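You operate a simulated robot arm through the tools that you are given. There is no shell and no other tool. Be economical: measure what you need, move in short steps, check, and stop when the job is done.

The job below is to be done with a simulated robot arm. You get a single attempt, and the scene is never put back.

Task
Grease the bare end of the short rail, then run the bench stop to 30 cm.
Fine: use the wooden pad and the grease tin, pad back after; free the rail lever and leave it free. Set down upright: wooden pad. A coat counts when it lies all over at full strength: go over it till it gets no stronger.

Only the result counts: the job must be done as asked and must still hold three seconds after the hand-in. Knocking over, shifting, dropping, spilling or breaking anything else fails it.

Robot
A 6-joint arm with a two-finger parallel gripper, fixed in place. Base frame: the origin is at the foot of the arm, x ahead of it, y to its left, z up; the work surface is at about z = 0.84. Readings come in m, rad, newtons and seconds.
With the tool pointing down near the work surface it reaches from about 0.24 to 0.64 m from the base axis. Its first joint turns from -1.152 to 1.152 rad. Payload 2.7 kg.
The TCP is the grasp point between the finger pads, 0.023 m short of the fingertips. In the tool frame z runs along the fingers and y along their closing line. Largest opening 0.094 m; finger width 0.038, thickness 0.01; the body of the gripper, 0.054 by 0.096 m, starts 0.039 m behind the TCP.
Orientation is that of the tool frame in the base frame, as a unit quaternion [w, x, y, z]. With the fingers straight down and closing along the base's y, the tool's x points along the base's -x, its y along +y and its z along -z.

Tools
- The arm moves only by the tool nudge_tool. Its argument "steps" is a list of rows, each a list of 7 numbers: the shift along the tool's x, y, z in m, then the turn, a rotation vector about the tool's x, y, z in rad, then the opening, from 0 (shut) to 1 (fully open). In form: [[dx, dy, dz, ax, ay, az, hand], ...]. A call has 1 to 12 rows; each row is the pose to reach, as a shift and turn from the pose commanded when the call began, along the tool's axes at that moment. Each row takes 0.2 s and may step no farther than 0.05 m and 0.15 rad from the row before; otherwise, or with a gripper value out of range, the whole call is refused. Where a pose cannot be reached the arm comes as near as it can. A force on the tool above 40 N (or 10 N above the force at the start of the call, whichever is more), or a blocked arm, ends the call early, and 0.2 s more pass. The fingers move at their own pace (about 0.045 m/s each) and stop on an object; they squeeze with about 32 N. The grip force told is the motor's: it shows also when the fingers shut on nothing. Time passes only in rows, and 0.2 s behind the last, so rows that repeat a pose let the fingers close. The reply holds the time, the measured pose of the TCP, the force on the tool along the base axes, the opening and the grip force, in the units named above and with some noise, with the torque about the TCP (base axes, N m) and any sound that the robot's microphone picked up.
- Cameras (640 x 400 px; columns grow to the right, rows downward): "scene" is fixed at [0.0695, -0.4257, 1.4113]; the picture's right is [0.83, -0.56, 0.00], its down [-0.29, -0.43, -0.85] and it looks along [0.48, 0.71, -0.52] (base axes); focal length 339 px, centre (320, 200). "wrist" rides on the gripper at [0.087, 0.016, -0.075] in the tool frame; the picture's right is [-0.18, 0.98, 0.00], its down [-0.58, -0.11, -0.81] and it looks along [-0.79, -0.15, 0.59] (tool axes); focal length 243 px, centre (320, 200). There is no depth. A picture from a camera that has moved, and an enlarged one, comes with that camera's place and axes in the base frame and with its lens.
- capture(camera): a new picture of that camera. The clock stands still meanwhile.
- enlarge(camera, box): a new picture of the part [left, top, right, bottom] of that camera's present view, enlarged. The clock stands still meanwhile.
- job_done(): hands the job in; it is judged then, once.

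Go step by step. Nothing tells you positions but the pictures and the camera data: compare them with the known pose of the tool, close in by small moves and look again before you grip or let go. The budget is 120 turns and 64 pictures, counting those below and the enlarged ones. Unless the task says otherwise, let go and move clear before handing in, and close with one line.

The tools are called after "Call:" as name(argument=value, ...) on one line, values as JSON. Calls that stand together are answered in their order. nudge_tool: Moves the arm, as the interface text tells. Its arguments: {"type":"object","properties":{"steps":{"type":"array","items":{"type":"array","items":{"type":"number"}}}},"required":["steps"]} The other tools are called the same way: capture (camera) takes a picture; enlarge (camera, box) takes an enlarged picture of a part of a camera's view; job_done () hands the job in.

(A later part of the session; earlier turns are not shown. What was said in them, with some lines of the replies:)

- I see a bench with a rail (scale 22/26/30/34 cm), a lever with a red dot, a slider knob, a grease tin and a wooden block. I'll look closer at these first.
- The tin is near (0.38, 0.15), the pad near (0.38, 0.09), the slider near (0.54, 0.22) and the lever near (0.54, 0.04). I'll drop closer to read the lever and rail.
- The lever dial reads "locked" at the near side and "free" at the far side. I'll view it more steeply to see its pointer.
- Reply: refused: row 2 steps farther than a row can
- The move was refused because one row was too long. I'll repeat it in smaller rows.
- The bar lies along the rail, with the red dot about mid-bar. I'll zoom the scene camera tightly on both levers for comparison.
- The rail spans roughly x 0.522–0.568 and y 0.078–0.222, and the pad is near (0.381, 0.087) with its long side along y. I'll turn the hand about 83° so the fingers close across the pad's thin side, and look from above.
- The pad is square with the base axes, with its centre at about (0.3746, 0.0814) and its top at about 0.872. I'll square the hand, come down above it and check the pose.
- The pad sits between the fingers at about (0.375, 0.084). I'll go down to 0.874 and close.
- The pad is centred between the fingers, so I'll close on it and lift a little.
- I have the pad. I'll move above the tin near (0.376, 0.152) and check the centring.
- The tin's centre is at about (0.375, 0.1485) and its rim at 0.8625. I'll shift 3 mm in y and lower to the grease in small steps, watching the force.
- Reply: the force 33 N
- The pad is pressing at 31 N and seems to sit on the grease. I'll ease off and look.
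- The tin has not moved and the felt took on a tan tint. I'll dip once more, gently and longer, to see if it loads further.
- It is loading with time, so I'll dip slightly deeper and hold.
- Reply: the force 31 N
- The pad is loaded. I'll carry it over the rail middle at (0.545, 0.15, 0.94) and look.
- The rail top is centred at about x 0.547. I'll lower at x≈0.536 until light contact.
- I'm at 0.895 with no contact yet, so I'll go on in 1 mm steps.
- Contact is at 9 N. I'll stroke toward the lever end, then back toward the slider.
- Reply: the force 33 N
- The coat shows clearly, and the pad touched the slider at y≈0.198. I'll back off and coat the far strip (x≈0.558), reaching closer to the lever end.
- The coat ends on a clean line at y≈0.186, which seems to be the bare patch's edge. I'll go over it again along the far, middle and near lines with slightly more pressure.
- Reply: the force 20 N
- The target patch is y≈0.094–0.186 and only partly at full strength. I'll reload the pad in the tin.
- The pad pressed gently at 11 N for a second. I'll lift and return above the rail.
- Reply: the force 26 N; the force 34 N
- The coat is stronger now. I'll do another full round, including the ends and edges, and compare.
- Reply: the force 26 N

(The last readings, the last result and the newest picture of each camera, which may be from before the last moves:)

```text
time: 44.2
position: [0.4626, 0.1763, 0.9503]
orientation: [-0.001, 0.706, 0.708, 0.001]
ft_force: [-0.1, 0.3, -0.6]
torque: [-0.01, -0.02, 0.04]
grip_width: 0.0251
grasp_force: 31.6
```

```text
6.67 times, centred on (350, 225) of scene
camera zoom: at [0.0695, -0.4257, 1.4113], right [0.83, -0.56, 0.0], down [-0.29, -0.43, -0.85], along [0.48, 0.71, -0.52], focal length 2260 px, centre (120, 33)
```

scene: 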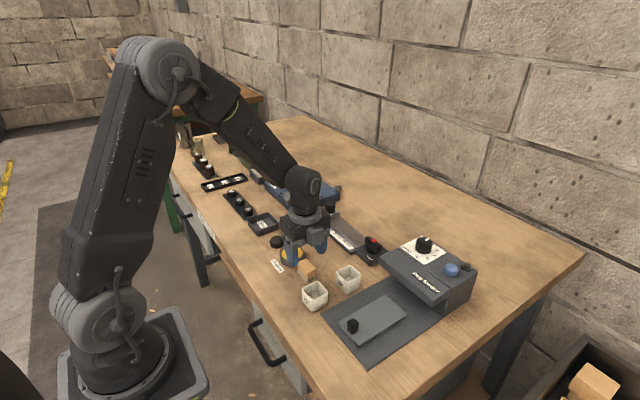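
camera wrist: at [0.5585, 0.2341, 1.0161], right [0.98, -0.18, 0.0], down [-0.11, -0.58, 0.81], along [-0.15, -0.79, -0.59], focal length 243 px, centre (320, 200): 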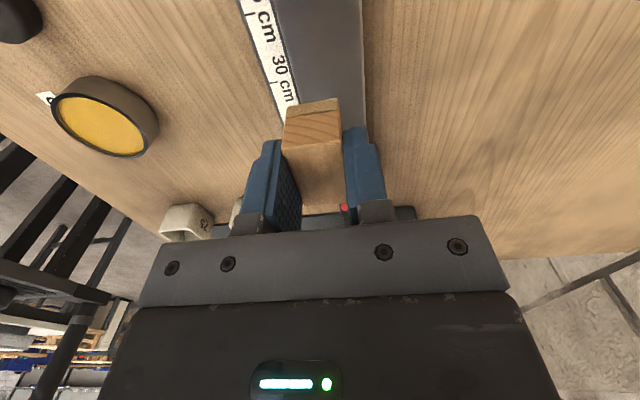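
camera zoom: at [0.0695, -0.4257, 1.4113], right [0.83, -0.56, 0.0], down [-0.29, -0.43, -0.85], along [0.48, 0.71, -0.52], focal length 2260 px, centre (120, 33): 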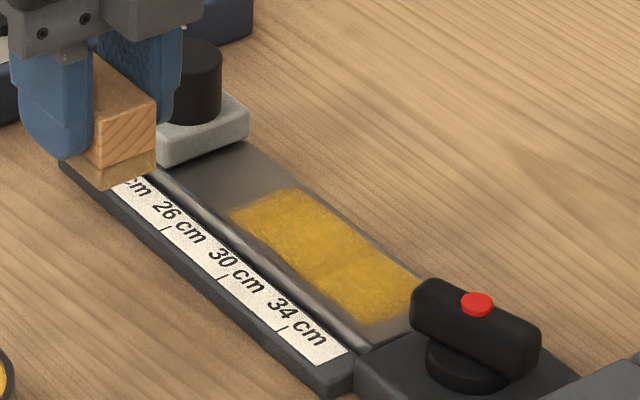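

It looks about the same as before. To be sure the pad had enough grease, I'll reload once more and do another round.

Call:
enlarge(camera="scene", box=[332, 215, 380, 245])

Call:
nudge_tool(steps=[[-0.013, -0.044, 0, 0, 0, 0, 0.1], [-0.026, -0.087, 0.01, 0, 0, 0, 0.1], [-0.026, -0.087, 0.035, 0, 0, 0, 0.1], [-0.026, -0.087, 0.045, 0, 0, 0, 0.1]])

```text
13.33 times, centred on (356, 230) of scene
camera zoom: at [0.0695, -0.4257, 1.4113], right [0.83, -0.56, 0.0], down [-0.29, -0.43, -0.85], along [0.48, 0.71, -0.52], focal length 4519 px, centre (-160, -200)
```

zoom: 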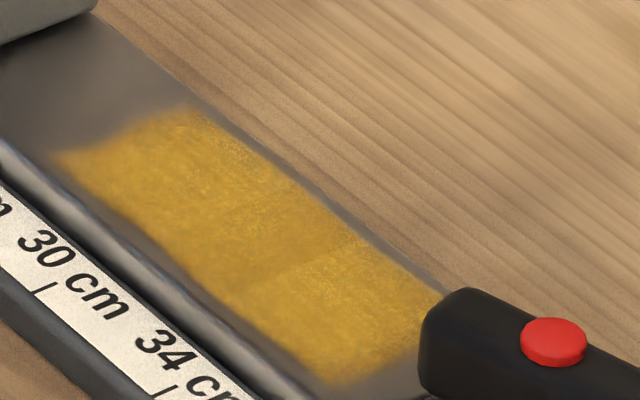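

```text
time: 45.2
position: [0.3743, 0.1496, 0.9039]
orientation: [-0.001, 0.706, 0.708, 0.001]
ft_force: [-0.3, -0.1, -0.8]
torque: [-0.01, 0.02, 0.01]
grip_width: 0.0251
grasp_force: 31.5
```

The half toward the slider looks a bit weaker. I'll dip and do another round.

Call:
nudge_tool(steps=[[0, 0, 0.006, 0, 0, 0, 0.1], [0, 0, 0.0085, 0, 0, 0, 0.1], [0, 0, 0.0095, 0, 0, 0, 0.1], [0, 0, 0.0095, 0, 0, 0, 0.1], [0, 0, 0.0095, 0, 0, 0, 0.1], [0, 0, 0.0095, 0, 0, 0, 0.1], [0, 0, 0.0095, 0, 0, 0, 0.1], [0, 0, 0.0095, 0, 0, 0, 0.1], [0, 0, 0.0095, 0, 0, 0, 0.1]])

Call:
nudge_tool(steps=[[0, 0, -0.015, 0, 0, 0, 0.1], [0, 0, -0.045, 0, 0, 0, 0.1], [0.005, 0.045, -0.045, 0, 0, 0, 0.1], [0.01, 0.09, -0.045, 0, 0, 0, 0.1], [0.015, 0.135, -0.045, 0, 0, 0, 0.1], [0.02, 0.165, -0.045, 0, 0, 0, 0.1], [0.025, 0.165, -0.02, 0, 0, 0, 0.1], [0.025, 0.165, -0.002, 0, 0, 0, 0.1]])

```text
time: 47.2
position: [0.3754, 0.1487, 0.8957]
orientation: [-0.001, 0.707, 0.707, 0.001]
ft_force: [0.0, -0.7, -0.1]
torque: [0.07, 0.01, 0.03]
grip_width: 0.0251
grasp_force: 32.2
```

```text
time: 49.0
position: [0.5417, 0.1719, 0.8967]
orientation: [0.0, 0.706, 0.708, 0.001]
ft_force: [0.3, -0.9, -0.8]
torque: [0.0, 0.0, -0.01]
grip_width: 0.025
grasp_force: 32.1
```

Call:
nudge_tool(steps=[[0.006, 0, 0.006, 0, 0, 0, 0.1], [-0.015, 0, 0.0065, 0, 0, 0, 0.1], [-0.035, 0, 0.0065, 0, 0, 0, 0.1], [-0.015, 0, 0.0065, 0, 0, 0, 0.1], [0.006, 0, 0.0065, 0, 0, 0, 0.1], [0.006, 0.009, 0.0065, 0, 0, 0, 0.1], [-0.015, 0.009, 0.0065, 0, 0, 0, 0.1], [-0.035, 0.009, 0.0065, 0, 0, 0, 0.1], [-0.035, 0.017, 0.0065, 0, 0, 0, 0.1], [-0.015, 0.017, 0.0065, 0, 0, 0, 0.1], [0.006, 0.017, 0.0065, 0, 0, 0, 0.1]])

Call:
nudge_tool(steps=[[-0.024, 0, 0, 0, 0, 0, 0.1], [-0.048, 0, 0, 0, 0, 0, 0.1], [-0.072, 0, 0, 0, 0, 0, 0.1], [-0.048, -0.009, 0, 0, 0, 0, 0.1], [-0.024, -0.009, 0, 0, 0, 0, 0.1], [0, -0.009, 0, 0, 0, 0, 0.1], [-0.024, -0.009, 0, 0, 0, 0, 0.1], [-0.048, -0.009, 0, 0, 0, 0, 0.1], [-0.072, -0.009, 0, 0, 0, 0, 0.1], [-0.072, -0.019, 0, 0, 0, 0, 0.1], [-0.048, -0.019, 0, 0, 0, 0, 0.1], [-0.024, -0.019, 0, 0, 0, 0, 0.1]])

Call:
nudge_tool(steps=[[0, 0, -0.015, 0, 0, 0, 0.1], [0, -0.03, -0.05, 0, 0, 0, 0.1], [0, -0.07, -0.06, 0, 0, 0, 0.1]])

Call:
enlarge(camera="scene", box=[332, 215, 380, 245])

```text
time: 51.4
position: [0.5609, 0.1804, 0.8908]
orientation: [-0.001, 0.707, 0.707, 0.0]
ft_force: [-0.7, -2.6, 7.4]
torque: [-0.07, 0.0, 0.02]
grip_width: 0.0251
grasp_force: 32.2
```

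```text
time: 54.0
position: [0.5393, 0.1543, 0.8908]
orientation: [0.0, 0.707, 0.707, 0.001]
ft_force: [-0.5, -0.2, 0.0]
torque: [-0.01, -0.02, 0.03]
grip_width: 0.025
grasp_force: 32.1
```

```text
time: 54.8
position: [0.4673, 0.1571, 0.9499]
orientation: [0.0, 0.707, 0.707, 0.001]
ft_force: [0.1, 0.0, 0.3]
torque: [0.02, -0.01, 0.02]
grip_width: 0.0251
grasp_force: 31.7
```

```text
13.33 times, centred on (356, 230) of scene
camera zoom: at [0.0695, -0.4257, 1.4113], right [0.83, -0.56, 0.0], down [-0.29, -0.43, -0.85], along [0.48, 0.71, -0.52], focal length 4519 px, centre (-160, -200)
```

zoom: 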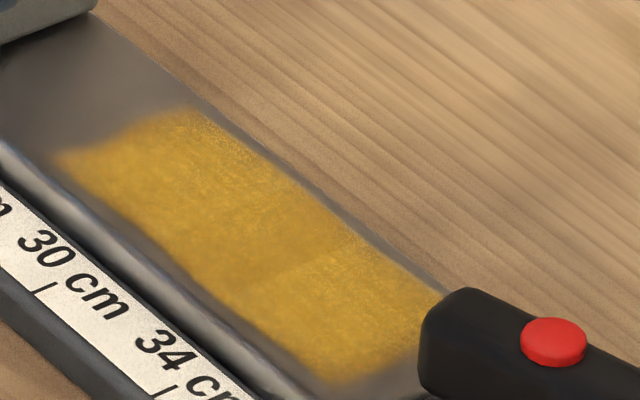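

It appears nearly unchanged, but that round was light. I'll do one more proper dip and firm round to confirm saturation.

Call:
nudge_tool(steps=[[-0.003, -0.045, 0, 0, 0, 0, 0.1], [-0.007, -0.0917, 0.01, 0, 0, 0, 0.1], [-0.007, -0.0917, 0.035, 0, 0, 0, 0.1], [-0.007, -0.0917, 0.05, 0, 0, 0, 0.1], [-0.007, -0.0917, 0.054, 0, 0, 0, 0.1], [-0.007, -0.0917, 0.0555, 0, 0, 0, 0.1], [-0.007, -0.0917, 0.0555, 0, 0, 0, 0.1], [-0.007, -0.0917, 0.0555, 0, 0, 0, 0.1], [-0.007, -0.0917, 0.0555, 0, 0, 0, 0.1]])

Call:
nudge_tool(steps=[[0, 0, -0.015, 0, 0, 0, 0.1], [0, 0, -0.045, 0, 0, 0, 0.1], [0.005, 0.045, -0.045, 0, 0, 0, 0.1], [0.01, 0.09, -0.045, 0, 0, 0, 0.1], [0.015, 0.135, -0.045, 0, 0, 0, 0.1], [0.02, 0.163, -0.045, 0, 0, 0, 0.1], [0.025, 0.163, -0.02, 0, 0, 0, 0.1], [0.025, 0.163, -0.003, 0, 0, 0, 0.1]])

```text
time: 56.8
position: [0.3794, 0.1471, 0.8949]
orientation: [-0.001, 0.706, 0.708, 0.003]
ft_force: [0.6, -3.8, 13.7]
torque: [-0.17, 0.02, 0.01]
grip_width: 0.025
grasp_force: 32.0
```

```text
time: 58.6
position: [0.5407, 0.173, 0.8979]
orientation: [0.0, 0.706, 0.708, 0.001]
ft_force: [-0.4, 0.2, -0.8]
torque: [0.02, 0.02, -0.04]
grip_width: 0.0249
grasp_force: 31.9
```

Call:
nudge_tool(steps=[[0, 0, 0.0065, 0, 0, 0, 0.1], [-0.015, 0, 0.008, 0, 0, 0, 0.1], [-0.035, 0, 0.008, 0, 0, 0, 0.1], [-0.055, 0, 0.008, 0, 0, 0, 0.1], [-0.068, 0, 0.008, 0, 0, 0, 0.1], [-0.05, 0.009, 0.008, 0, 0, 0, 0.1], [-0.03, 0.009, 0.008, 0, 0, 0, 0.1], [-0.01, 0.009, 0.008, 0, 0, 0, 0.1], [0.006, 0.009, 0.008, 0, 0, 0, 0.1], [0.006, 0.018, 0.008, 0, 0, 0, 0.1]])

Call:
nudge_tool(steps=[[-0.024, 0, 0, 0, 0, 0, 0.1], [-0.048, 0, 0, 0, 0, 0, 0.1], [-0.073, 0, 0, 0, 0, 0, 0.1], [-0.048, -0.009, 0, 0, 0, 0, 0.1], [-0.024, -0.009, 0, 0, 0, 0, 0.1], [0, -0.009, 0, 0, 0, 0, 0.1], [-0.024, -0.009, 0, 0, 0, 0, 0.1], [-0.048, -0.009, 0, 0, 0, 0, 0.1], [-0.073, -0.009, 0, 0, 0, 0, 0.1], [-0.073, -0.019, 0, 0, 0, 0, 0.1], [-0.048, -0.019, 0, 0, 0, 0, 0.1], [-0.024, -0.019, 0, 0, 0, 0, 0.1]])

Call:
nudge_tool(steps=[[0, 0, -0.015, 0, 0, 0, 0.1], [0, -0.03, -0.05, 0, 0, 0, 0.1], [0, -0.07, -0.06, 0, 0, 0, 0.1]])

Call:
enlarge(camera="scene", box=[332, 215, 380, 245])

```text
time: 60.8
position: [0.5594, 0.1779, 0.8913]
orientation: [0.0, 0.706, 0.708, 0.001]
ft_force: [-4.3, 2.4, 10.0]
torque: [0.02, 0.12, -0.03]
grip_width: 0.0251
grasp_force: 31.8
```

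```text
time: 63.4
position: [0.5389, 0.1549, 0.8903]
orientation: [0.0, 0.707, 0.707, 0.001]
ft_force: [-0.5, -7.9, 20.8]
torque: [-0.25, 0.1, 0.04]
grip_width: 0.0251
grasp_force: 31.8
```

```text
time: 64.2
position: [0.4672, 0.1551, 0.9459]
orientation: [-0.001, 0.707, 0.708, 0.0]
ft_force: [1.5, 0.8, -0.2]
torque: [0.0, 0.0, 0.0]
grip_width: 0.0249
grasp_force: 32.1
```

```text
13.33 times, centred on (356, 230) of scene
camera zoom: at [0.0695, -0.4257, 1.4113], right [0.83, -0.56, 0.0], down [-0.29, -0.43, -0.85], along [0.48, 0.71, -0.52], focal length 4519 px, centre (-160, -200)
```

zoom: 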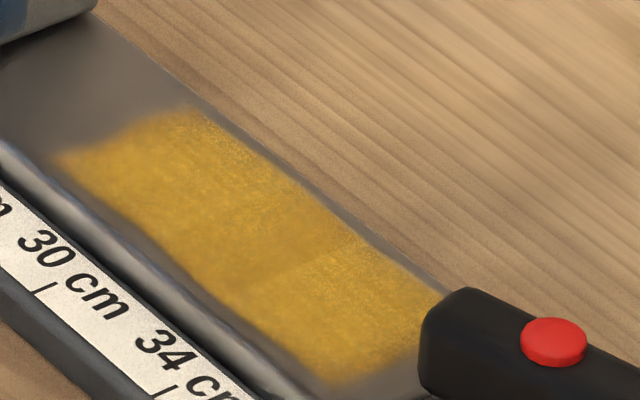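

The coat is unchanged from the last round, so it is at full strength. I'll carry the pad back to its spot at (0.3755, 0.083).

Call:
nudge_tool(steps=[[-0.024, -0.031, -0.005, 0, 0, 0, 0.1], [-0.048, -0.061, -0.005, 0, 0, 0, 0.1], [-0.072, -0.0917, -0.005, 0, 0, 0, 0.1], [-0.072, -0.0917, 0.02, 0, 0, 0, 0.1], [-0.072, -0.0917, 0.05, 0, 0, 0, 0.1], [-0.072, -0.0917, 0.063, 0, 0, 0, 0.1]])

Call:
enlarge(camera="scene", box=[262, 225, 342, 285])

```text
time: 65.6
position: [0.3794, 0.0812, 0.885]
orientation: [-0.001, 0.706, 0.708, 0.0]
ft_force: [-1.0, -0.8, -0.6]
torque: [0.01, 0.03, -0.01]
grip_width: 0.0248
grasp_force: 31.8
```

```text
6.67 times, centred on (302, 255) of scene
camera zoom: at [0.0695, -0.4257, 1.4113], right [0.83, -0.56, 0.0], down [-0.29, -0.43, -0.85], along [0.48, 0.71, -0.52], focal length 2260 px, centre (440, -167)
```

zoom: 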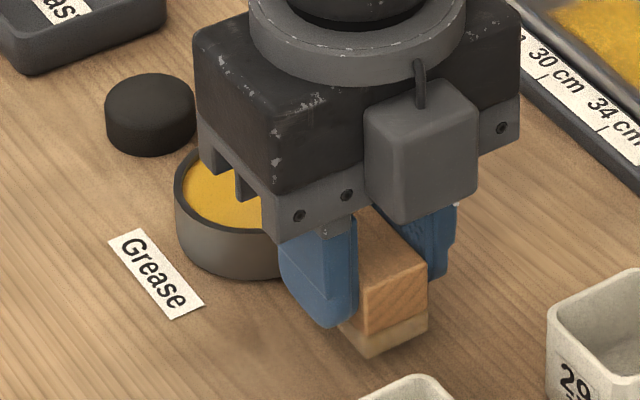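

Call:
nudge_tool(steps=[[0.001, -0.002, 0.005, 0, 0, 0, 0.1], [0.001, -0.002, 0.009, 0, 0, 0, 0.1], [0.001, -0.002, 0.0105, 0, 0, 0, 0.1], [0.001, -0.002, 0.0105, 0, 0, 0, 0.1]])

```text
time: 66.6
position: [0.3765, 0.0832, 0.8762]
orientation: [0.0, 0.706, 0.708, 0.001]
ft_force: [0.8, -0.3, -1.3]
torque: [-0.01, 0.02, 0.01]
grip_width: 0.0251
grasp_force: 31.9
```

Call:
nudge_tool(steps=[[0, 0, 0.001, 0, 0, 0, 0.1], [0, 0, 0.002, 0, 0, 0, 0.1], [0, 0, 0.002, 0, 0, 0, 0.1]])

```text
time: 67.4
position: [0.3775, 0.0838, 0.874]
orientation: [-0.001, 0.706, 0.709, 0.001]
ft_force: [0.5, -0.2, 0.2]
torque: [0.01, -0.01, 0.01]
grip_width: 0.0249
grasp_force: 32.1
```

Call:
nudge_tool(steps=[[0, 0, 0.001, 0, 0, 0, 0.1], [0, 0, 0.001, 0, 0, 0, 0.1]])

```text
time: 68.0
position: [0.3773, 0.084, 0.8735]
orientation: [0.0, 0.707, 0.707, 0.001]
ft_force: [0.0, 0.3, 0.1]
torque: [-0.02, 0.02, -0.02]
grip_width: 0.0248
grasp_force: 32.5
```

Call:
nudge_tool(steps=[[0, 0, 0.001, 0, 0, 0, 0.1], [0, 0, 0.0015, 0, 0, 0, 0.1], [0, 0, 0.0015, 0, 0, 0, 0.1]])

```text
time: 68.8
position: [0.3782, 0.0836, 0.872]
orientation: [0.0, 0.706, 0.708, 0.002]
ft_force: [-8.4, 1.4, 17.8]
torque: [-0.04, 0.24, 0.0]
grip_width: 0.0255
grasp_force: 31.9
```

The pad is on the surface, so I'll ease up, open and rise.

Call:
nudge_tool(steps=[[0, 0, -0.001, 0, 0, 0, 0.1], [0, 0, -0.001, 0, 0, 0, 0.35], [0, 0, -0.001, 0, 0, 0, 0.6], [0, 0, -0.001, 0, 0, 0, 0.6], [0, 0, -0.03, 0, 0, 0, 0.6], [0, 0, -0.075, 0, 0, 0, 0.6], [0, 0, -0.12, 0, 0, 0, 0.6]])

Call:
enlarge(camera="scene", box=[250, 190, 410, 290])

```text
time: 70.4
position: [0.377, 0.0837, 0.9923]
orientation: [0.0, 0.706, 0.708, 0.001]
ft_force: [0.0, -0.4, -0.3]
torque: [0.0, -0.01, -0.03]
grip_width: 0.0564
grasp_force: 0.0
```

```text
4.00 times, centred on (330, 240) of scene
camera zoom: at [0.0695, -0.4257, 1.4113], right [0.83, -0.56, 0.0], down [-0.29, -0.43, -0.85], along [0.48, 0.71, -0.52], focal length 1356 px, centre (280, 40)
```

zoom: 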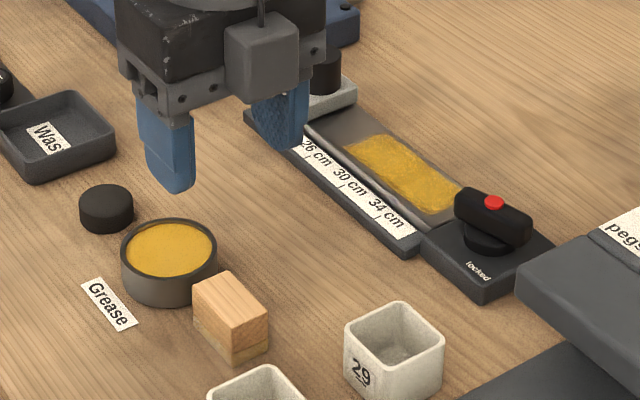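

The pad is back and upright, and the coat is good. The lever bar got nudged slightly; next I'll look at it from close above.

Call:
nudge_tool(steps=[[-0.008, 0.04, -0.01, 0, 0, 0, 0.6], [-0.016, 0.08, -0.01, 0, 0, 0, 0.6], [-0.025, 0.125, -0.01, 0, 0, 0, 0.6], [-0.036, 0.166, -0.01, 0, 0, 0, 0.6], [-0.036, 0.166, -0.01, 0, 0, 0, 0.6]])

Call:
capture(camera="wrist")

Call:
enlarge(camera="wrist", box=[240, 30, 400, 130])

```text
time: 71.6
position: [0.5418, 0.0483, 1.0004]
orientation: [0.0, 0.706, 0.708, 0.001]
ft_force: [-0.5, 0.4, 0.2]
torque: [0.03, -0.01, -0.01]
grip_width: 0.0565
grasp_force: 0.1
```

```text
21 pictures are left
camera wrist: at [0.5579, 0.1327, 1.0756], right [0.98, -0.18, 0.0], down [-0.11, -0.58, 0.8], along [-0.15, -0.79, -0.59], focal length 243 px, centre (320, 200)
```

wrist: 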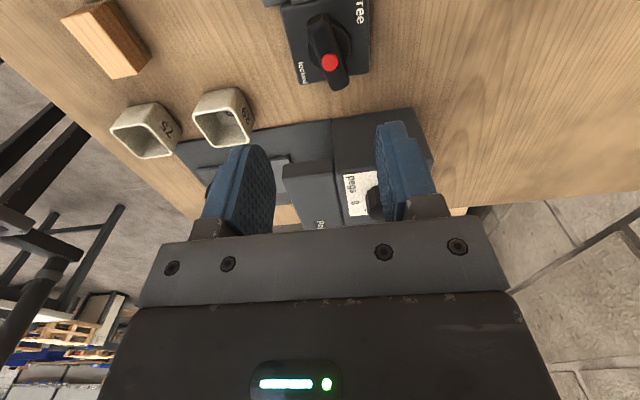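

```text
4.00 times, centred on (320, 80) of wrist
camera zoom: at [0.5579, 0.1327, 1.0756], right [0.98, -0.18, 0.0], down [-0.11, -0.58, 0.8], along [-0.15, -0.79, -0.59], focal length 970 px, centre (320, 680)
```

zoom: 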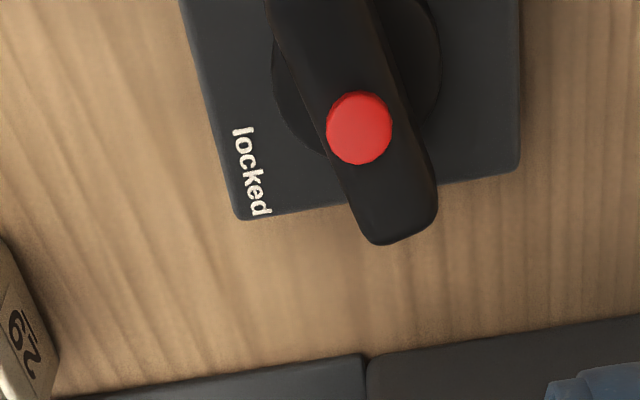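

The bar is centred near (0.5475, 0.051) and has already turned about 15° counter-clockwise, so that way is open. I'll align to it and come down just above.

Call:
nudge_tool(steps=[[0.003, 0.006, 0.03, 0, 0, -0.13, 0.6], [0.003, 0.006, 0.06, 0, 0, -0.26, 0.6], [0.003, 0.006, 0.074, 0, 0, -0.26, 0.6]])

Call:
enlarge(camera="wrist", box=[160, 30, 480, 230])

Call:
enlarge(camera="scene", box=[330, 195, 426, 265])

```text
time: 72.4
position: [0.5479, 0.0523, 0.9275]
orientation: [0.0, 0.608, 0.794, 0.002]
ft_force: [-0.1, 0.1, 0.1]
torque: [-0.02, 0.0, -0.02]
grip_width: 0.0563
grasp_force: 0.1
```

```text
2.00 times, centred on (320, 130) of wrist
camera zoom: at [0.541, 0.1383, 1.0022], right [1.0, 0.08, 0.0], down [0.05, -0.59, 0.8], along [0.06, -0.8, -0.59], focal length 485 px, centre (320, 340)
```

zoom: 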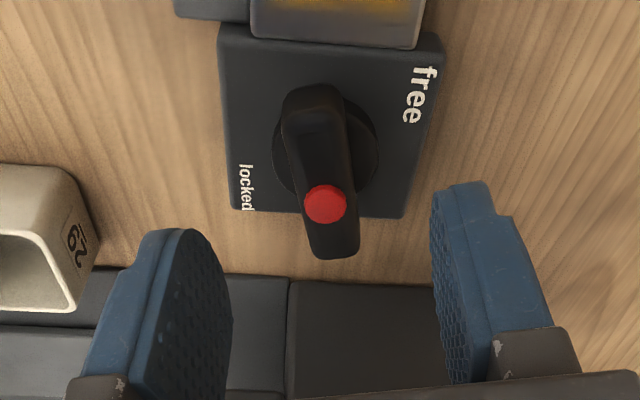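

```text
5.71 times, centred on (378, 230) of scene
camera zoom: at [0.0695, -0.4257, 1.4113], right [0.83, -0.56, 0.0], down [-0.29, -0.43, -0.85], along [0.48, 0.71, -0.52], focal length 1937 px, centre (-11, 29)
```

zoom: 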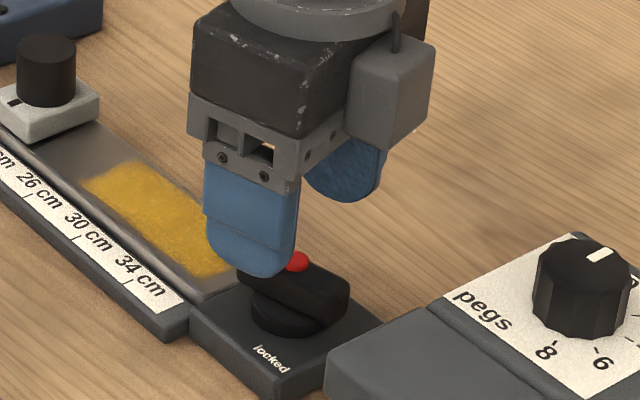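

The layout fits: the bar's −y end marks "locked" and its +x end will mark "free", so it's a 90° counter-clockwise turn. I'll descend and grip the bar.

Call:
nudge_tool(steps=[[0, 0, 0.015, 0, 0, 0, 0.6], [0, 0, 0.033, 0, 0, 0, 0.6], [0, 0, 0.033, 0, 0, 0, 0.3], [0, 0, 0.033, 0, 0, 0, 0.0], [0, 0, 0.033, 0, 0, 0, 0.0], [0, 0, 0.033, 0, 0, 0, 0.0]])

```text
time: 73.8
position: [0.5494, 0.0497, 0.8947]
orientation: [-0.001, 0.609, 0.793, 0.001]
ft_force: [7.3, 1.0, -4.9]
torque: [0.11, -0.01, -0.01]
grip_width: 0.0168
grasp_force: 45.3
```

I have the bar (16.8 mm). I'll turn it counter-clockwise in stages.

Call:
nudge_tool(steps=[[0, 0, 0, 0, 0, -0.1, 0], [0, 0, 0, 0, 0, -0.2, 0], [0, 0, 0, 0, 0, -0.3, 0], [0, 0, 0, 0, 0, -0.4, 0], [0, 0, 0, 0, 0, -0.5, 0], [0, 0, 0, 0, 0, -0.6, 0]])

```text
time: 75.2
position: [0.5502, 0.0497, 0.8954]
orientation: [0.0, 0.346, 0.938, 0.001]
ft_force: [9.4, -10.2, -2.6]
torque: [-0.23, -0.36, 0.01]
grip_width: 0.0167
grasp_force: 44.5
```

Call:
nudge_tool(steps=[[0, 0, 0, 0, 0, -0.1, 0], [0, 0, 0, 0, 0, -0.2, 0], [0, 0, 0, 0, 0, -0.3, 0], [0, 0, 0, 0, 0, -0.4, 0], [0, 0, 0, 0, 0, -0.5, 0], [0, 0, 0, 0, 0, -0.6, 0], [0, 0, 0, 0, 0, -0.71, 0]])

Call:
enlarge(camera="scene", box=[330, 195, 426, 265])

```text
time: 76.8
position: [0.5505, 0.0496, 0.8951]
orientation: [0.0, -0.001, 1.0, 0.001]
ft_force: [10.3, -18.7, -1.3]
torque: [-0.36, 0.59, -0.14]
grip_width: 0.0169
grasp_force: 45.1
```

```text
5.71 times, centred on (378, 230) of scene
camera zoom: at [0.0698, -0.4261, 1.4111], right [0.83, -0.56, 0.0], down [-0.29, -0.43, -0.85], along [0.48, 0.71, -0.52], focal length 1937 px, centre (-11, 29)
```

zoom: 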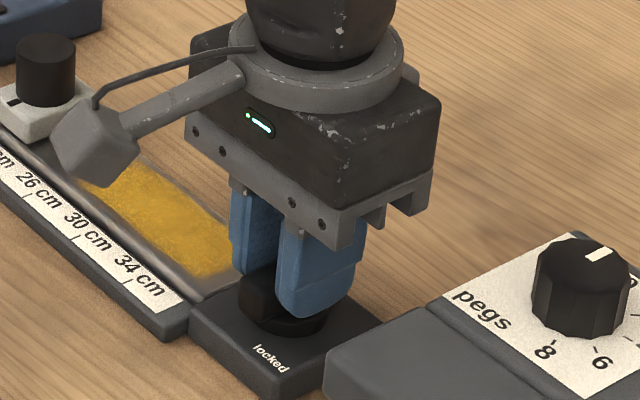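

The bar is across the rail now. I'll push a little more to feel for the end stop.

Call:
nudge_tool(steps=[[0, 0, 0, 0, 0, -0.07, 0], [0, 0, 0, 0, 0, -0.14, 0]])

```text
time: 77.4
position: [0.5487, 0.0492, 0.8935]
orientation: [0.0, -0.067, 0.998, 0.001]
ft_force: [-2.1, -17.6, 6.6]
torque: [-0.39, -0.1, -2.19]
grip_width: 0.0202
grasp_force: 45.6
```

The end stop is felt (2.2 N m), so the lever is fully free. I'll relax, release and rise, then look.

Call:
nudge_tool(steps=[[0, 0, 0, 0, 0, 0.1, 0], [0, 0, 0, 0, 0, 0.13, 0], [0, 0, 0, 0, 0, 0.13, 0.4], [0, 0, 0, 0, 0, 0.13, 0.6], [0, 0, 0, 0, 0, 0.13, 0.6], [0, 0, -0.04, 0, 0, 0.13, 0.6], [0.02, 0.03, -0.08, 0, 0, 0.13, 0.6], [0.02, 0.07, -0.1, 0, 0, 0.13, 0.6]])

Call:
capture(camera="wrist")

Call:
enlarge(camera="scene", box=[310, 195, 406, 265])

```text
refused: row 7 steps farther than a row can; nothing moved
```

```text
16 pictures are left
camera wrist: at [0.4609, 0.0533, 0.9689], right [0.05, 1.0, 0.0], down [0.59, -0.03, 0.81], along [0.8, -0.04, -0.59], focal length 243 px, centre (320, 200)
```

wrist: 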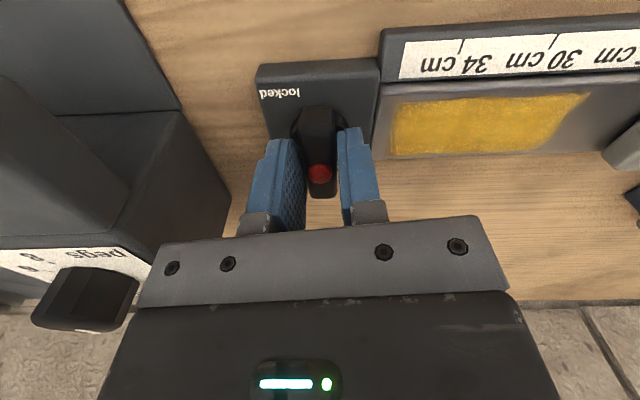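

```text
5.71 times, centred on (358, 230) of scene
camera zoom: at [0.0693, -0.4261, 1.4112], right [0.83, -0.56, 0.0], down [-0.29, -0.43, -0.85], along [0.48, 0.71, -0.52], focal length 1937 px, centre (103, 29)
```

zoom: 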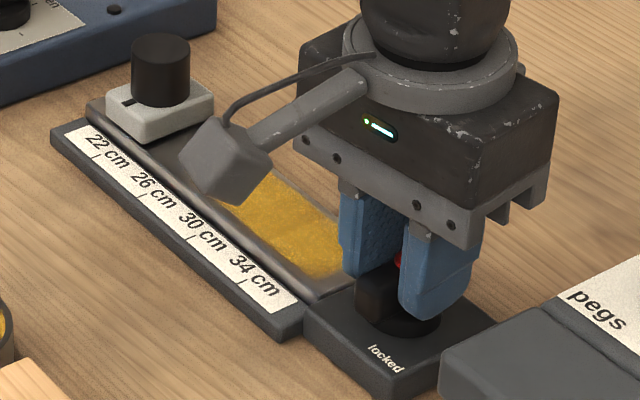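

The move was refused for row size. I'll redo it in smaller rows.

Call:
nudge_tool(steps=[[0, 0, 0, 0, 0, 0.1, 0], [0, 0, 0, 0, 0, 0.13, 0], [0, 0, 0, 0, 0, 0.13, 0.4], [0, 0, 0, 0, 0, 0.13, 0.6], [0, 0, 0, 0, 0, 0.13, 0.6], [0, 0, -0.04, 0, 0, 0.13, 0.6], [0, 0.01, -0.08, 0, 0, 0.13, 0.6], [0, 0.05, -0.1, 0, 0, 0.13, 0.6], [0, 0.09, -0.11, 0, 0, 0.13, 0.6], [0, 0.13, -0.11, 0, 0, 0.13, 0.6]])

Call:
enlarge(camera="wrist", box=[200, 0, 440, 150])

Call:
enlarge(camera="scene", box=[310, 185, 406, 255])

```text
time: 79.6
position: [0.5283, 0.1774, 1.0035]
orientation: [0.0, -0.004, 1.0, 0.001]
ft_force: [-0.3, -0.4, 0.0]
torque: [0.01, -0.03, -0.02]
grip_width: 0.0566
grasp_force: 0.0
```

```text
2.67 times, centred on (320, 75) of wrist
camera zoom: at [0.4424, 0.1914, 1.078], right [0.17, 0.98, 0.0], down [0.58, -0.1, 0.81], along [0.79, -0.14, -0.59], focal length 647 px, centre (320, 533)
```

zoom: 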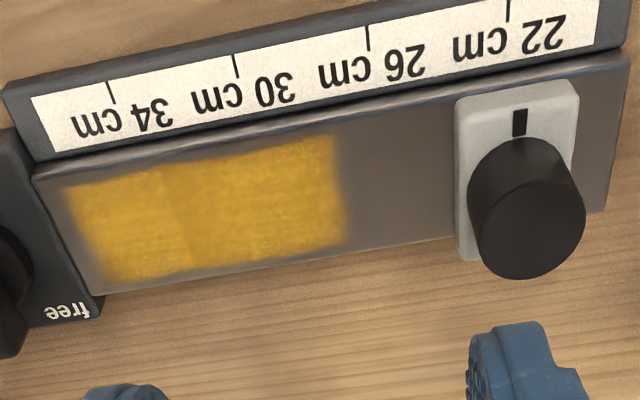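

```text
5.71 times, centred on (358, 220) of scene
camera zoom: at [0.0695, -0.4257, 1.4113], right [0.83, -0.56, 0.0], down [-0.29, -0.43, -0.85], along [0.48, 0.71, -0.52], focal length 1937 px, centre (103, 86)
```

zoom: 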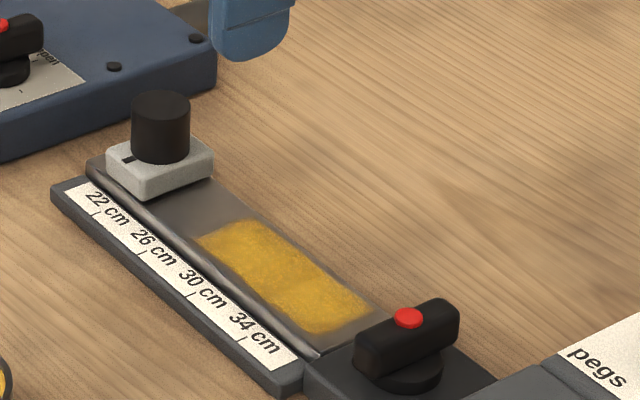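

The lever shows "free", the coat looks even, and the slider is at 22 with its knob near (0.545, 0.2325). I'll move over the knob and come down.

Call:
nudge_tool(steps=[[-0.01, 0.03, 0, 0, 0, 0, 0.6], [-0.0177, 0.055, 0, 0, 0, 0, 0.6], [-0.0177, 0.055, 0.04, 0, 0, 0, 0.6], [-0.0177, 0.055, 0.07, 0, 0, 0, 0.6], [-0.0177, 0.055, 0.07, 0, 0, 0, 0.6]])

Call:
capture(camera="wrist")

```text
time: 80.8
position: [0.549, 0.234, 0.934]
orientation: [0.001, -0.005, 1.0, 0.001]
ft_force: [-0.2, 0.1, 0.1]
torque: [-0.01, 0.02, 0.01]
grip_width: 0.0567
grasp_force: 0.0
```

```text
12 pictures are left
camera wrist: at [0.4627, 0.2479, 1.0078], right [0.17, 0.98, 0.0], down [0.58, -0.1, 0.81], along [0.79, -0.14, -0.59], focal length 243 px, centre (320, 200)
```

wrist: 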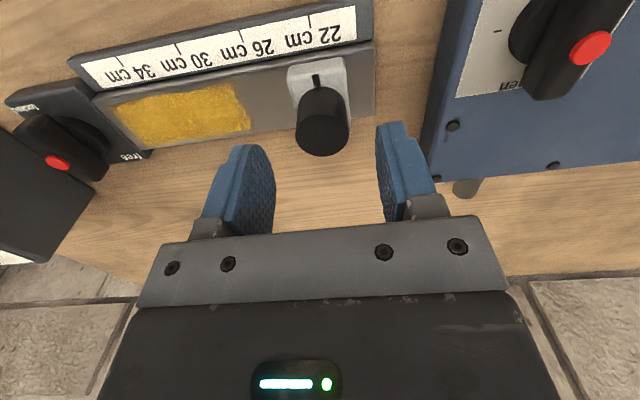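

The knob is between the fingers at about (0.542, 0.235). I'll descend and grip it.

Call:
nudge_tool(steps=[[0.005, 0, 0.015, 0, 0, 0, 0.6], [0.005, 0, 0.03, 0, 0, 0, 0.6], [0.005, 0, 0.03, 0, 0, 0, 0.4], [0.005, 0, 0.03, 0, 0, 0, 0.2], [0.005, 0, 0.03, 0, 0, 0, 0.2], [0.005, 0, 0.03, 0, 0, 0, 0.2]])

```text
time: 82.2
position: [0.5435, 0.2343, 0.9046]
orientation: [0.001, -0.006, 1.0, 0.001]
ft_force: [-0.4, 1.0, -3.4]
torque: [-0.41, -0.39, 0.02]
grip_width: 0.0294
grasp_force: 44.8
```

I have the knob (29 mm). I'll slide 2 cm and check the force.

Call:
nudge_tool(steps=[[0, -0.007, 0, 0, 0, 0, 0.2], [0, -0.014, 0, 0, 0, 0, 0.2], [0, -0.02, 0, 0, 0, 0, 0.2]])

```text
time: 83.0
position: [0.5448, 0.2142, 0.9051]
orientation: [0.002, -0.006, 1.0, 0.001]
ft_force: [2.8, 0.5, -2.8]
torque: [-0.42, -1.2, -0.11]
grip_width: 0.0294
grasp_force: 45.5
```

It slides freely. I'll run it the remaining 5.8 cm to near 30.

Call:
nudge_tool(steps=[[0, -0.01, 0, 0, 0, 0, 0.2], [0, -0.02, 0, 0, 0, 0, 0.2], [0, -0.03, 0, 0, 0, 0, 0.2], [0, -0.04, 0, 0, 0, 0, 0.2], [0, -0.05, 0, 0, 0, 0, 0.2], [0, -0.055, 0, 0, 0, 0, 0.2], [0, -0.058, 0, 0, 0, 0, 0.2]])

Call:
enlarge(camera="wrist", box=[240, 80, 400, 180])

Call:
enlarge(camera="scene", box=[310, 195, 390, 255])

```text
time: 84.6
position: [0.5438, 0.1558, 0.9045]
orientation: [-0.001, -0.005, 1.0, 0.001]
ft_force: [-2.7, 1.8, -10.3]
torque: [-0.38, 0.26, 0.08]
grip_width: 0.0293
grasp_force: 44.8
```

```text
4.00 times, centred on (320, 130) of wrist
camera zoom: at [0.4572, 0.1704, 0.9789], right [0.17, 0.98, 0.0], down [0.58, -0.1, 0.8], along [0.79, -0.14, -0.59], focal length 970 px, centre (320, 480)
```

zoom: 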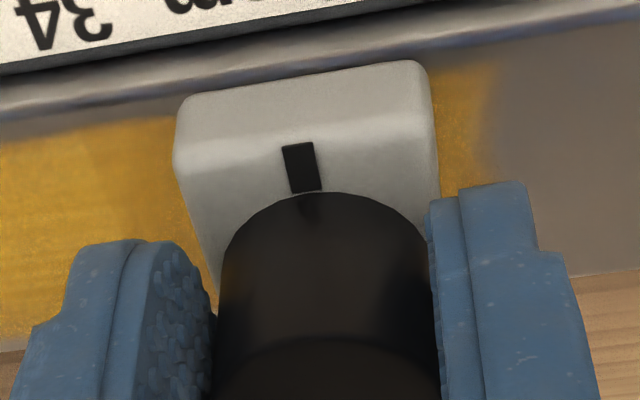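

```text
6.67 times, centred on (350, 225) of scene
camera zoom: at [0.0696, -0.4256, 1.4113], right [0.83, -0.56, 0.0], down [-0.29, -0.43, -0.85], along [0.48, 0.71, -0.52], focal length 2260 px, centre (120, 33)
```

zoom: 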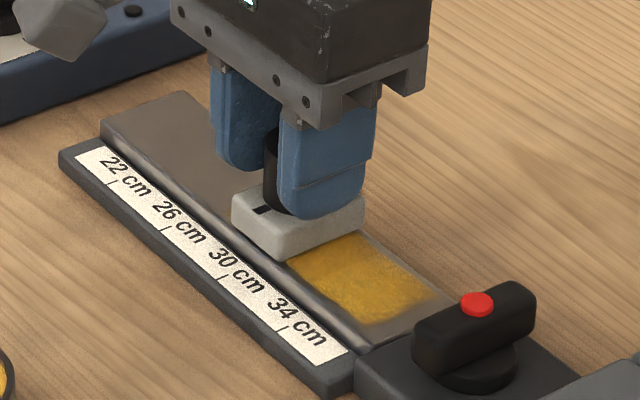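

Call:
enlarge(camera="wrist", box=[240, 50, 400, 150])

```text
4.00 times, centred on (320, 100) of wrist
camera zoom: at [0.4572, 0.1704, 0.9789], right [0.17, 0.98, 0.0], down [0.58, -0.1, 0.8], along [0.79, -0.14, -0.59], focal length 970 px, centre (320, 600)
```

zoom: 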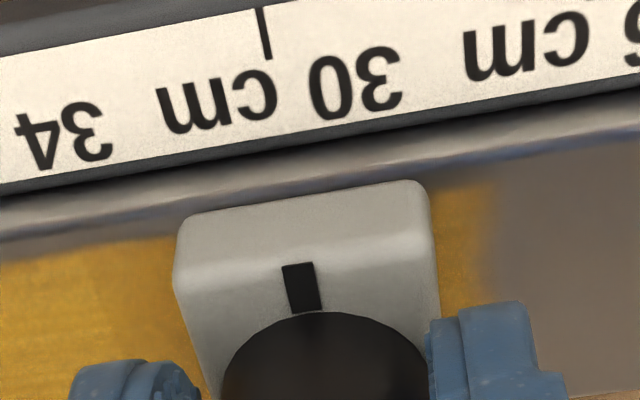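

The pointer sits about 1–2 mm short of the 30 mark. I'll nudge 1.7 mm further and recheck.

Call:
nudge_tool(steps=[[0, -0.001, 0, 0, 0, 0, 0.2], [0, -0.0017, 0, 0, 0, 0, 0.2], [0, -0.0017, 0, 0, 0, 0, 0.2]])

Call:
enlarge(camera="wrist", box=[240, 50, 400, 150])

```text
time: 85.4
position: [0.545, 0.1545, 0.9048]
orientation: [0.0, -0.006, 1.0, 0.001]
ft_force: [-1.3, -1.4, -13.2]
torque: [-0.48, 0.75, -0.1]
grip_width: 0.0294
grasp_force: 44.9
```

```text
4.00 times, centred on (320, 100) of wrist
camera zoom: at [0.457, 0.1695, 0.9788], right [0.17, 0.98, 0.0], down [0.58, -0.1, 0.81], along [0.79, -0.14, -0.59], focal length 970 px, centre (320, 600)
```

zoom: 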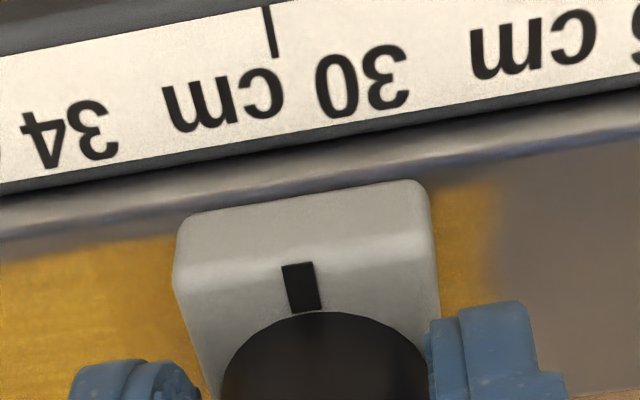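

The pointer now lines up with 30 to within about half a millimetre. I'll release and rise clear.

Call:
nudge_tool(steps=[[0, 0, 0, 0, 0, 0, 0.3], [0, 0, 0, 0, 0, 0, 0.5], [0, 0, 0, 0, 0, 0, 0.6], [0, 0, 0, 0, 0, 0, 0.6], [0, 0, -0.04, 0, 0, 0, 0.6], [0, 0, -0.08, 0, 0, 0, 0.6], [0.03, 0, -0.11, 0, 0, 0, 0.6], [0.06, 0, -0.13, 0, 0, 0, 0.6]])

Call:
enlarge(camera="wrist", box=[200, 20, 440, 170])

Call:
enlarge(camera="scene", box=[250, 190, 410, 290])

```text
time: 87.2
position: [0.4854, 0.1556, 1.0325]
orientation: [0.0, -0.005, 1.0, 0.001]
ft_force: [-0.9, -0.2, -0.2]
torque: [0.0, 0.0, 0.0]
grip_width: 0.0565
grasp_force: 0.1
```

```text
2.67 times, centred on (320, 95) of wrist
camera zoom: at [0.3968, 0.1698, 1.1062], right [0.17, 0.98, 0.0], down [0.58, -0.1, 0.81], along [0.79, -0.14, -0.59], focal length 647 px, centre (320, 480)
```

zoom: 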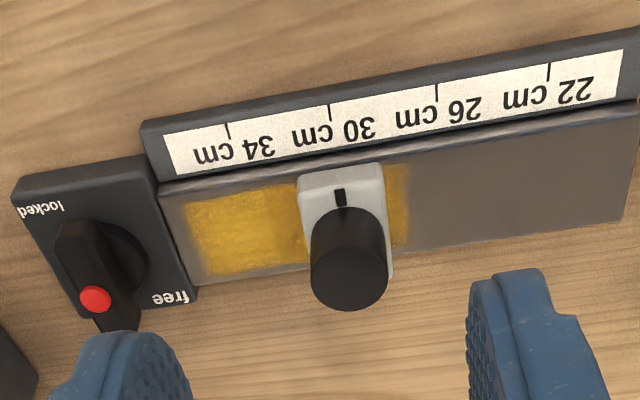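

```text
4.00 times, centred on (330, 240) of scene
camera zoom: at [0.0695, -0.4257, 1.4113], right [0.83, -0.56, 0.0], down [-0.29, -0.43, -0.85], along [0.48, 0.71, -0.52], focal length 1356 px, centre (280, 40)
```

zoom: 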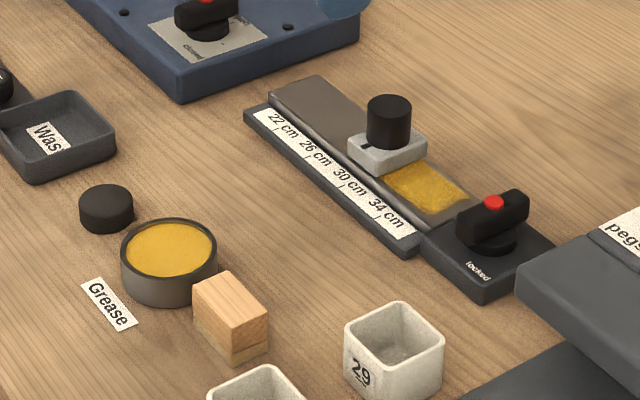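

The stop's pointer matches the 30 cm mark, the lever is free, the coat is even and the pad stands upright in its place. I'll hand the job in.

Call:
job_done()

```text
The job is handed in.
```

The bare end of the rail is greased at full strength, the pad is back upright within about 2 mm of its spot, the lever is left free, and the bench stop stands at 30 cm.
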